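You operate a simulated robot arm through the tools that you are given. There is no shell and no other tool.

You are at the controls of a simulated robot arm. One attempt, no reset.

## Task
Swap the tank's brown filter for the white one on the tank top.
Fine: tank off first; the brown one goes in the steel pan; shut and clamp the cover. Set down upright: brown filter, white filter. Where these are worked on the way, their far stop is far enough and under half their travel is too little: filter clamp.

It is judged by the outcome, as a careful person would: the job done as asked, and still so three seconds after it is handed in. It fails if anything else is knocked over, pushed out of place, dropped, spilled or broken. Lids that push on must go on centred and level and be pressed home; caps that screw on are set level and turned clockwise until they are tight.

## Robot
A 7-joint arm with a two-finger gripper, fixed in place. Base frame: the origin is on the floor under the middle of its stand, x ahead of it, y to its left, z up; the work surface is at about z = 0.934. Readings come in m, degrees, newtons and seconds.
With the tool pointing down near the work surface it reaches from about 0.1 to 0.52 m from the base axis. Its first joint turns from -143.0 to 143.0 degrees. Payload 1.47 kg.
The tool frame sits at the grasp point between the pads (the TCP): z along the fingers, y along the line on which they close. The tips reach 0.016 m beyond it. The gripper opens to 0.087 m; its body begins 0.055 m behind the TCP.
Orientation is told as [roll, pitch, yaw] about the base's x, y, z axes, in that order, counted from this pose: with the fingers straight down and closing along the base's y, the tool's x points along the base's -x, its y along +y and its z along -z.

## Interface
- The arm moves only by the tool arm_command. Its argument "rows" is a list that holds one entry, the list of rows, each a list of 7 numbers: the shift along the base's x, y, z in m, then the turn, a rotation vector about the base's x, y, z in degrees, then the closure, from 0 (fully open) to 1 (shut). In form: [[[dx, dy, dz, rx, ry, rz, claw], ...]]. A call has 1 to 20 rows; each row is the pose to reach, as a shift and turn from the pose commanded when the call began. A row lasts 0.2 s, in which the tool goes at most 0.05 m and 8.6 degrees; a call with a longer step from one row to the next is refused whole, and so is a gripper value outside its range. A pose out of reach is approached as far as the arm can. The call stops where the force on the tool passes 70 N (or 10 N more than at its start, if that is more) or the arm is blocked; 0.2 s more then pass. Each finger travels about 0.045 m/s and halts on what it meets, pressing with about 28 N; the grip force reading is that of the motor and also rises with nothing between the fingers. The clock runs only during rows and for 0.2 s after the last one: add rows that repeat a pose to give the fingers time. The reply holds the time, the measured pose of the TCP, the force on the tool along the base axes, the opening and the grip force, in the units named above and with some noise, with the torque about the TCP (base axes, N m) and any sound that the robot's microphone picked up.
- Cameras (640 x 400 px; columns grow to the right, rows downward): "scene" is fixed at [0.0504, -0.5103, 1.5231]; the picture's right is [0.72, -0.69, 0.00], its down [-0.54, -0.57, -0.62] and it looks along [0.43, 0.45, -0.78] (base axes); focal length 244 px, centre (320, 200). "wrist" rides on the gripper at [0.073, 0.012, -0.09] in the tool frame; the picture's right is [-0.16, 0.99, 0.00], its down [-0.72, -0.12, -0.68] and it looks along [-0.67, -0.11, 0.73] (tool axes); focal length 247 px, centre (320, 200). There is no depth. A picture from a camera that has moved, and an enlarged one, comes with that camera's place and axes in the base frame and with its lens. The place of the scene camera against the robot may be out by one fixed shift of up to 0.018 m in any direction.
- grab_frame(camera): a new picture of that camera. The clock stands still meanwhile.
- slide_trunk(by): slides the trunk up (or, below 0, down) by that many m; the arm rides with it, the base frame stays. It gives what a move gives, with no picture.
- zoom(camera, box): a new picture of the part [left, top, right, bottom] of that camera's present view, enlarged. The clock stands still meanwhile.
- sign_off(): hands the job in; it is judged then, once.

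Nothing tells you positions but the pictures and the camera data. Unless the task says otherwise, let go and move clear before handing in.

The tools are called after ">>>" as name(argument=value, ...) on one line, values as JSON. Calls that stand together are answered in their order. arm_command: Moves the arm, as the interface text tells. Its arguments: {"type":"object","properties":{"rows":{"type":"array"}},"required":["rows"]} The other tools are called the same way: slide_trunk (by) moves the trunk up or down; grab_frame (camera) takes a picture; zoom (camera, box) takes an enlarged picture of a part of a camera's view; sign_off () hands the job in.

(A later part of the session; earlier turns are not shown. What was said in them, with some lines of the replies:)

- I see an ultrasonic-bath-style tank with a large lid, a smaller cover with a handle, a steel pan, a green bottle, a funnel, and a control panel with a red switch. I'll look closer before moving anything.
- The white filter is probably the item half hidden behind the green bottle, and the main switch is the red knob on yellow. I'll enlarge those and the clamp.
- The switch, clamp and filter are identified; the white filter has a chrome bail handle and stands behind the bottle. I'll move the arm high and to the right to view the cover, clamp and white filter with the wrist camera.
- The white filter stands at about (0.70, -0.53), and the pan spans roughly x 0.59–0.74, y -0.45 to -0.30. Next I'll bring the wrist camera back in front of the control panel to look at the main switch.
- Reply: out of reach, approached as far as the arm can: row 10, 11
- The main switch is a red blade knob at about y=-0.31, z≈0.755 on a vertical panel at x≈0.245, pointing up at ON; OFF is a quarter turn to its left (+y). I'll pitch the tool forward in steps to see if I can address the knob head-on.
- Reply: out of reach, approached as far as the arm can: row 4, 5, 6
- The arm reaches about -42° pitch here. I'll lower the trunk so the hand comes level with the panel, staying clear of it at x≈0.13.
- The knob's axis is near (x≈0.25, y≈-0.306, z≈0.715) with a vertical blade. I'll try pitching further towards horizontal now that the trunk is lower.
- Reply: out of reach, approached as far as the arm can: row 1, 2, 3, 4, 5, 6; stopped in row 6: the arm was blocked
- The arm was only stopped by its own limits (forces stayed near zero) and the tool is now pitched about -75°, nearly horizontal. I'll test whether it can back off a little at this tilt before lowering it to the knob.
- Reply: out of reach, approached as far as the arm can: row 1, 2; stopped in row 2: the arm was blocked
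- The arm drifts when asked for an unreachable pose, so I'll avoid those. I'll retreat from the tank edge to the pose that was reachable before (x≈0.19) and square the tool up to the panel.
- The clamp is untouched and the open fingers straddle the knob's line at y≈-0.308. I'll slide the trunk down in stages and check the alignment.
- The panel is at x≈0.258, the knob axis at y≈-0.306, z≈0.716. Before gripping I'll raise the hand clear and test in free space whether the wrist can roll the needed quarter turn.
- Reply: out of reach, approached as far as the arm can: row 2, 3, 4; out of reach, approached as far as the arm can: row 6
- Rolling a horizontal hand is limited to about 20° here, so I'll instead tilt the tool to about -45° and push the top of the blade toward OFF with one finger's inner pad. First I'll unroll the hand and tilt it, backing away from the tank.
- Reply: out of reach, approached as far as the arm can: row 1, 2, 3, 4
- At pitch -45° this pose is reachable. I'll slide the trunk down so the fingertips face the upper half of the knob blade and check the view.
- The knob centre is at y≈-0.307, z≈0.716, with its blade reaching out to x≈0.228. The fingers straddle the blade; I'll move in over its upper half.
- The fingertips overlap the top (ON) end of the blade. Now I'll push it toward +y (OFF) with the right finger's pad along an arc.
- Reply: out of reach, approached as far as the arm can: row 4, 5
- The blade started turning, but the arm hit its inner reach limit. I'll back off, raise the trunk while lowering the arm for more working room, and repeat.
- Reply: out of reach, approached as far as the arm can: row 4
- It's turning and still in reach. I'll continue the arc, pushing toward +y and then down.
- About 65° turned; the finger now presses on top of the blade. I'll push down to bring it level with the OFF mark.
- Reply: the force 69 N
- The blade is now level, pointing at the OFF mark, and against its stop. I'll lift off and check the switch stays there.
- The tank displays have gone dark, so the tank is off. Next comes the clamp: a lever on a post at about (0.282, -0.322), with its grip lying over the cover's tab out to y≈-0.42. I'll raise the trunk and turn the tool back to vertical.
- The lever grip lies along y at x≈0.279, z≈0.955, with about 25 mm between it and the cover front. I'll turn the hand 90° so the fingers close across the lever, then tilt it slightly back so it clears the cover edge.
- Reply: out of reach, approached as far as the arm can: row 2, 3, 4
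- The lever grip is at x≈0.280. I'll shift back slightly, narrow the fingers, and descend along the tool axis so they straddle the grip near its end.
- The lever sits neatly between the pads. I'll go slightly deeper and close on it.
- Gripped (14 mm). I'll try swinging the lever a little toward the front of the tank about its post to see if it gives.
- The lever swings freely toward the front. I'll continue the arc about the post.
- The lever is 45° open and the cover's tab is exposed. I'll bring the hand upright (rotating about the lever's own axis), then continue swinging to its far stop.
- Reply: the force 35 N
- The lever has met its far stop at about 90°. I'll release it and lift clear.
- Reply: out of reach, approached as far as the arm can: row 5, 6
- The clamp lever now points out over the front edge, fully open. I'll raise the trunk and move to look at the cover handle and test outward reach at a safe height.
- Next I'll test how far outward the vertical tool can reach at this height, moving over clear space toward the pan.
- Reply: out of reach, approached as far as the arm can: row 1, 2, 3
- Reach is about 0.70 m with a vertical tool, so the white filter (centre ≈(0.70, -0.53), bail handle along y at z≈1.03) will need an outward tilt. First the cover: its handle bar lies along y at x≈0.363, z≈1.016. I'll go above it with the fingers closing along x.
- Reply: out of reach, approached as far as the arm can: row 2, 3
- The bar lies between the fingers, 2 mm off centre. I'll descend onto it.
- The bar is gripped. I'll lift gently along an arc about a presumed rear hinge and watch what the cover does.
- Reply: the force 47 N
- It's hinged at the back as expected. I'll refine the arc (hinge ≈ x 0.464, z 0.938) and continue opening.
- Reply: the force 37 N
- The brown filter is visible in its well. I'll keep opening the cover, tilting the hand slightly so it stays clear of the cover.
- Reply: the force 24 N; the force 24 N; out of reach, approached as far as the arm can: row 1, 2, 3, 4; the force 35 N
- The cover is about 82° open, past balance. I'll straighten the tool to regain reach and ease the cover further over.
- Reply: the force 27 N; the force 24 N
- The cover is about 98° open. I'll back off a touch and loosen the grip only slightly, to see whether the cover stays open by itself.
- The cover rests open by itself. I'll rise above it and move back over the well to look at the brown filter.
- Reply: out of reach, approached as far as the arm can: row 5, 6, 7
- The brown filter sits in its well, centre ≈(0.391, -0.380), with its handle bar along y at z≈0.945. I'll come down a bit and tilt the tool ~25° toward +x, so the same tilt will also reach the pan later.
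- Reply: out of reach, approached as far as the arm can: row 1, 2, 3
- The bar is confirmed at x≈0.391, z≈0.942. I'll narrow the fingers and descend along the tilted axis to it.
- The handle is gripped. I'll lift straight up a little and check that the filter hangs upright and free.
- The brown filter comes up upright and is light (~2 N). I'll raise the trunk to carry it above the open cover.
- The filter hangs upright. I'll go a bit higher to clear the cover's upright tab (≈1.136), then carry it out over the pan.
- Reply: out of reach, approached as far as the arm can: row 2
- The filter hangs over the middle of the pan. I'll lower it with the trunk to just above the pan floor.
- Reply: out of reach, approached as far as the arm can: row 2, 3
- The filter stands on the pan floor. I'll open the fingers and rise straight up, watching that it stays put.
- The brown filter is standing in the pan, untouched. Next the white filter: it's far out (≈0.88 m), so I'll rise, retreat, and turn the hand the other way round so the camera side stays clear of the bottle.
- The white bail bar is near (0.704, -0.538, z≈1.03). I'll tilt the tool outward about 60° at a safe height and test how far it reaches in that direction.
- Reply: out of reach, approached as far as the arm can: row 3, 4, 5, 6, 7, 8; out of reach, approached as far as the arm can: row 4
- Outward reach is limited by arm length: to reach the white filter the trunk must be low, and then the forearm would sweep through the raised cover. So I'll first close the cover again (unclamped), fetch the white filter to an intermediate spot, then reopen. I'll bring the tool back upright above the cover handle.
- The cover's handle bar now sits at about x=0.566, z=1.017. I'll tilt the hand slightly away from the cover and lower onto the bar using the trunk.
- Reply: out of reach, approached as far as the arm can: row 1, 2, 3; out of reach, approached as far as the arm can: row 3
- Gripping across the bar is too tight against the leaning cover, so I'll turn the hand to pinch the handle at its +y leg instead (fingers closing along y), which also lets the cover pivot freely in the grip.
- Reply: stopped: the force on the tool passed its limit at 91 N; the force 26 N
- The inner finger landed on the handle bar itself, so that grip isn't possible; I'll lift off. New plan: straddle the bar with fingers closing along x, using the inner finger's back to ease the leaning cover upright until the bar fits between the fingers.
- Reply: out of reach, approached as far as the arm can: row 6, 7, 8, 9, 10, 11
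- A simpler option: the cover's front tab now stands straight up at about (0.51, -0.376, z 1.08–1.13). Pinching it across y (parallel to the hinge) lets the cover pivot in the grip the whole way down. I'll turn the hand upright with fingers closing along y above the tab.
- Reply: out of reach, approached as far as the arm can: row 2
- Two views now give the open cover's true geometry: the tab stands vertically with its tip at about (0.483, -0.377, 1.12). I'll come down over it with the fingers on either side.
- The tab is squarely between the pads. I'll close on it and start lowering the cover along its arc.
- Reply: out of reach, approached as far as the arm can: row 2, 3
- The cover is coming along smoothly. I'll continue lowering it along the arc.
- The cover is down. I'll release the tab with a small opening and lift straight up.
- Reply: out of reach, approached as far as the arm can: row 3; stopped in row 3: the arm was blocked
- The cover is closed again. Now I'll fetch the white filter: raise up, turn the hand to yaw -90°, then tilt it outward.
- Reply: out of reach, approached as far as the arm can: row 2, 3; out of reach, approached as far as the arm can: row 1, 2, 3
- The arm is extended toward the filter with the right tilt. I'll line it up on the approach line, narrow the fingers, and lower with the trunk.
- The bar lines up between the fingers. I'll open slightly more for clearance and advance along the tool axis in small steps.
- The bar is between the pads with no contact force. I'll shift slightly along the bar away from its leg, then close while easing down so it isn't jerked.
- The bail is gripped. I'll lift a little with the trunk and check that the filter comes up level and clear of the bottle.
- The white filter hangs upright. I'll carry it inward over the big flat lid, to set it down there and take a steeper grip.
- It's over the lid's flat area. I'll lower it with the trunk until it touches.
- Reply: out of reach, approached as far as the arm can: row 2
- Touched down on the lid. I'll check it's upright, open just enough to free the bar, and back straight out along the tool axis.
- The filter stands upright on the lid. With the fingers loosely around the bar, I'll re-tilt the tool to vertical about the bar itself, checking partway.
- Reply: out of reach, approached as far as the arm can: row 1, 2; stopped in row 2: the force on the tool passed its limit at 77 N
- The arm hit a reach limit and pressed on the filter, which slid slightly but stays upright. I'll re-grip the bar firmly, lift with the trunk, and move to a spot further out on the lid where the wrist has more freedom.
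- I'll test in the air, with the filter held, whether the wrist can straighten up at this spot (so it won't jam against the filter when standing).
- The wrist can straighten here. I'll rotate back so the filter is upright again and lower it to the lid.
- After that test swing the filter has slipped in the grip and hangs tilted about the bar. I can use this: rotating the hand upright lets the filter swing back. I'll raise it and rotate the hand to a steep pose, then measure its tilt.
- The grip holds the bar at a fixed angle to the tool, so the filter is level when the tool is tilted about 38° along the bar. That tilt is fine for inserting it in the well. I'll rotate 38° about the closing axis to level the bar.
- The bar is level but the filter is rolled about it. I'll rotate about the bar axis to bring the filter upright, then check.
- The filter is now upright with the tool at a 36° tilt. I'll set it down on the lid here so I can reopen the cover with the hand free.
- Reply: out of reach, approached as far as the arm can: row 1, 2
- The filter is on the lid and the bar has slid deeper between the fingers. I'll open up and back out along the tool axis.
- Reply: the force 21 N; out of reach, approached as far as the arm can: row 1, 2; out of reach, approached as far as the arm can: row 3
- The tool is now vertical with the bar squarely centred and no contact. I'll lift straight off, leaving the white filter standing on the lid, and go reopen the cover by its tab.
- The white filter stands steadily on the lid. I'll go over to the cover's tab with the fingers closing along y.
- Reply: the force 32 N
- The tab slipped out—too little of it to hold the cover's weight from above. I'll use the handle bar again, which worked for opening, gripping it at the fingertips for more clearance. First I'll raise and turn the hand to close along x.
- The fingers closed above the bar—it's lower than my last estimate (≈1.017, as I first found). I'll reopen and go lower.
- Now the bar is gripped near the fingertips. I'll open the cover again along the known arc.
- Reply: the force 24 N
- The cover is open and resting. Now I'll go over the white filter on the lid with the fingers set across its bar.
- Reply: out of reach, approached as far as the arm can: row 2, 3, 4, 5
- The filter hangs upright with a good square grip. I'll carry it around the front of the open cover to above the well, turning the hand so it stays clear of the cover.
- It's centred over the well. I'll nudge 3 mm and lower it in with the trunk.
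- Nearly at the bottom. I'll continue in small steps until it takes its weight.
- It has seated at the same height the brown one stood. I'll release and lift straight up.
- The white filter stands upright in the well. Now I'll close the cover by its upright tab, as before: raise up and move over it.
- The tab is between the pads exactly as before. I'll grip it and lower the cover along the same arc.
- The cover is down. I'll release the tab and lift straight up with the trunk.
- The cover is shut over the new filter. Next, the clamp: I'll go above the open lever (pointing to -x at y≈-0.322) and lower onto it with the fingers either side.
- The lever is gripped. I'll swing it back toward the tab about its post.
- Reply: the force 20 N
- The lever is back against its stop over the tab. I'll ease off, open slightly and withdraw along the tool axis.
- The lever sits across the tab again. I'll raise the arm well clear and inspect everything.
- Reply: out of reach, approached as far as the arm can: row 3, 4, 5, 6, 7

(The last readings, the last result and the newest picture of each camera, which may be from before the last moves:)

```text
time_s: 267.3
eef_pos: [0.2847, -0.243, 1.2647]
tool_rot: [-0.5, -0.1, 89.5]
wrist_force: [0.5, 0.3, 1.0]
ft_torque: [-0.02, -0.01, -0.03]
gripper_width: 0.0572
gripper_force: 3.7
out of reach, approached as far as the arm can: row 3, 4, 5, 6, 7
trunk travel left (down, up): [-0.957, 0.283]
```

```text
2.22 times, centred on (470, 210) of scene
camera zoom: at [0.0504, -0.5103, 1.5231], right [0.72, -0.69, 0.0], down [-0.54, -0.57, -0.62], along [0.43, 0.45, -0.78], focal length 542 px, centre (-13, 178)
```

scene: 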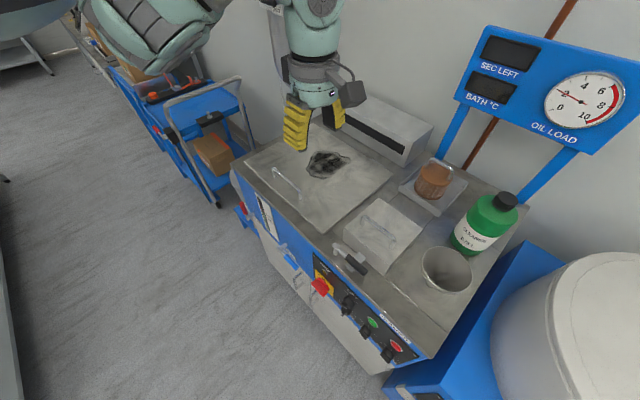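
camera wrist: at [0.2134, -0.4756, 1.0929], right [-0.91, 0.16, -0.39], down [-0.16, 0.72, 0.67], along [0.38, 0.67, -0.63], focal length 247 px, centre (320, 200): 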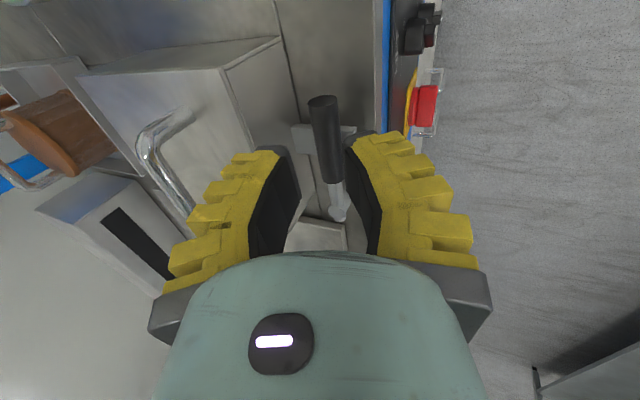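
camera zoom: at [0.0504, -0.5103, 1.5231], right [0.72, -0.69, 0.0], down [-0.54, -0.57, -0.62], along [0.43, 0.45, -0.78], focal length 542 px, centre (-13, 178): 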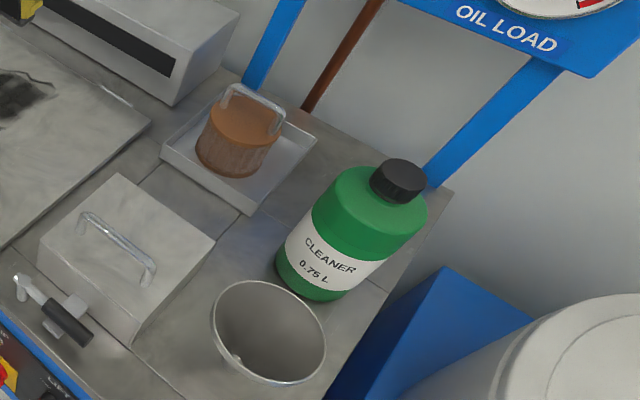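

>>> zoom(camera="scene", box=[300, 200, 440, 290])

>>> zoom(camera="scene", box=[220, 80, 540, 280])

>>> zoom(camera="scene", box=[290, 240, 430, 370])

```text
4.44 times, centred on (370, 245) of scene
camera zoom: at [0.0504, -0.5103, 1.5231], right [0.72, -0.69, 0.0], down [-0.54, -0.57, -0.62], along [0.43, 0.45, -0.78], focal length 1084 px, centre (98, 0)
```

zoom: 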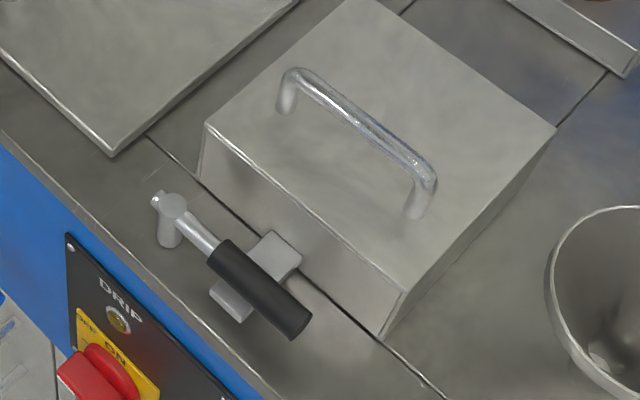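

```text
2.00 times, centred on (380, 180) of scene
camera zoom: at [0.0504, -0.5103, 1.5231], right [0.72, -0.69, 0.0], down [-0.54, -0.57, -0.62], along [0.43, 0.45, -0.78], focal length 488 px, centre (200, 240)
```

zoom: 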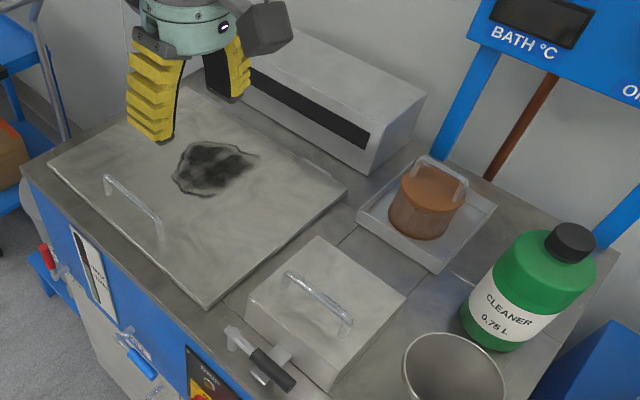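

```text
3.08 times, centred on (360, 305) of scene
camera zoom: at [0.0504, -0.5103, 1.5231], right [0.72, -0.69, 0.0], down [-0.54, -0.57, -0.62], along [0.43, 0.45, -0.78], focal length 751 px, centre (197, -123)
```

zoom: 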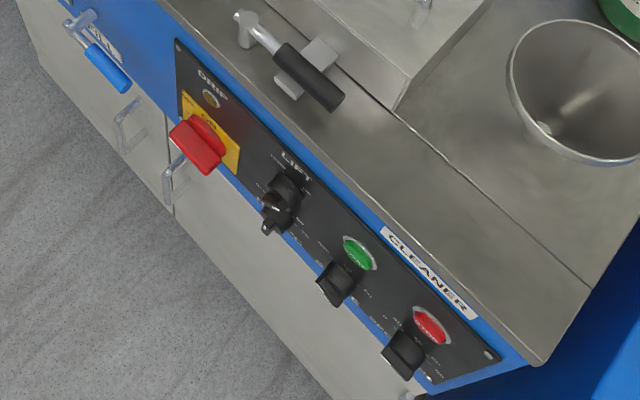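

Everything matches the asked-for state:
- The main switch is at OFF and the displays are dark.
- The brown filter stands upright in the steel pan.
- The white filter stands upright in the well.
- The cover is shut and the clamp lever is back over its tab, exactly where it started.
- The bottle, funnel and other controls look unchanged in the camera views, and the arm is clear.

I'm handing in.

>>> sign_off()

```text
The job is handed in.
```

The filter swap is done and handed in. The tank was switched off first, and its displays went dark.

- **Brown filter:** it stands upright in the steel pan.
- **White filter:** it stands upright in the tank's filter well. It went in at the same height the brown one had.
- **Cover and clamp:** the cover is shut. The clamp lever was pushed until it stopped over the cover's tab, matching its starting picture.
- **Everything else:** the bottle, funnel, big lid and other controls look unchanged in the final camera views.

Three things happened along the way that the final pictures don't show:

- **Cover handle:** while I was trying to re-grip the open cover, the gripper pressed down on its handle with about 91 N before it stopped. The cover still opened and closed normally afterwards.
- **White filter on the lid:** I set it down on the big lid for a while so I could take a better grip and reopen the cover. During that, the arm reached its limit and pressed on the filter with about 77 N. The filter slid a little but stayed standing.
- **Cover opened twice:** with the cover up, the arm could not reach the white filter. I shut the cover to fetch it and then opened it again.
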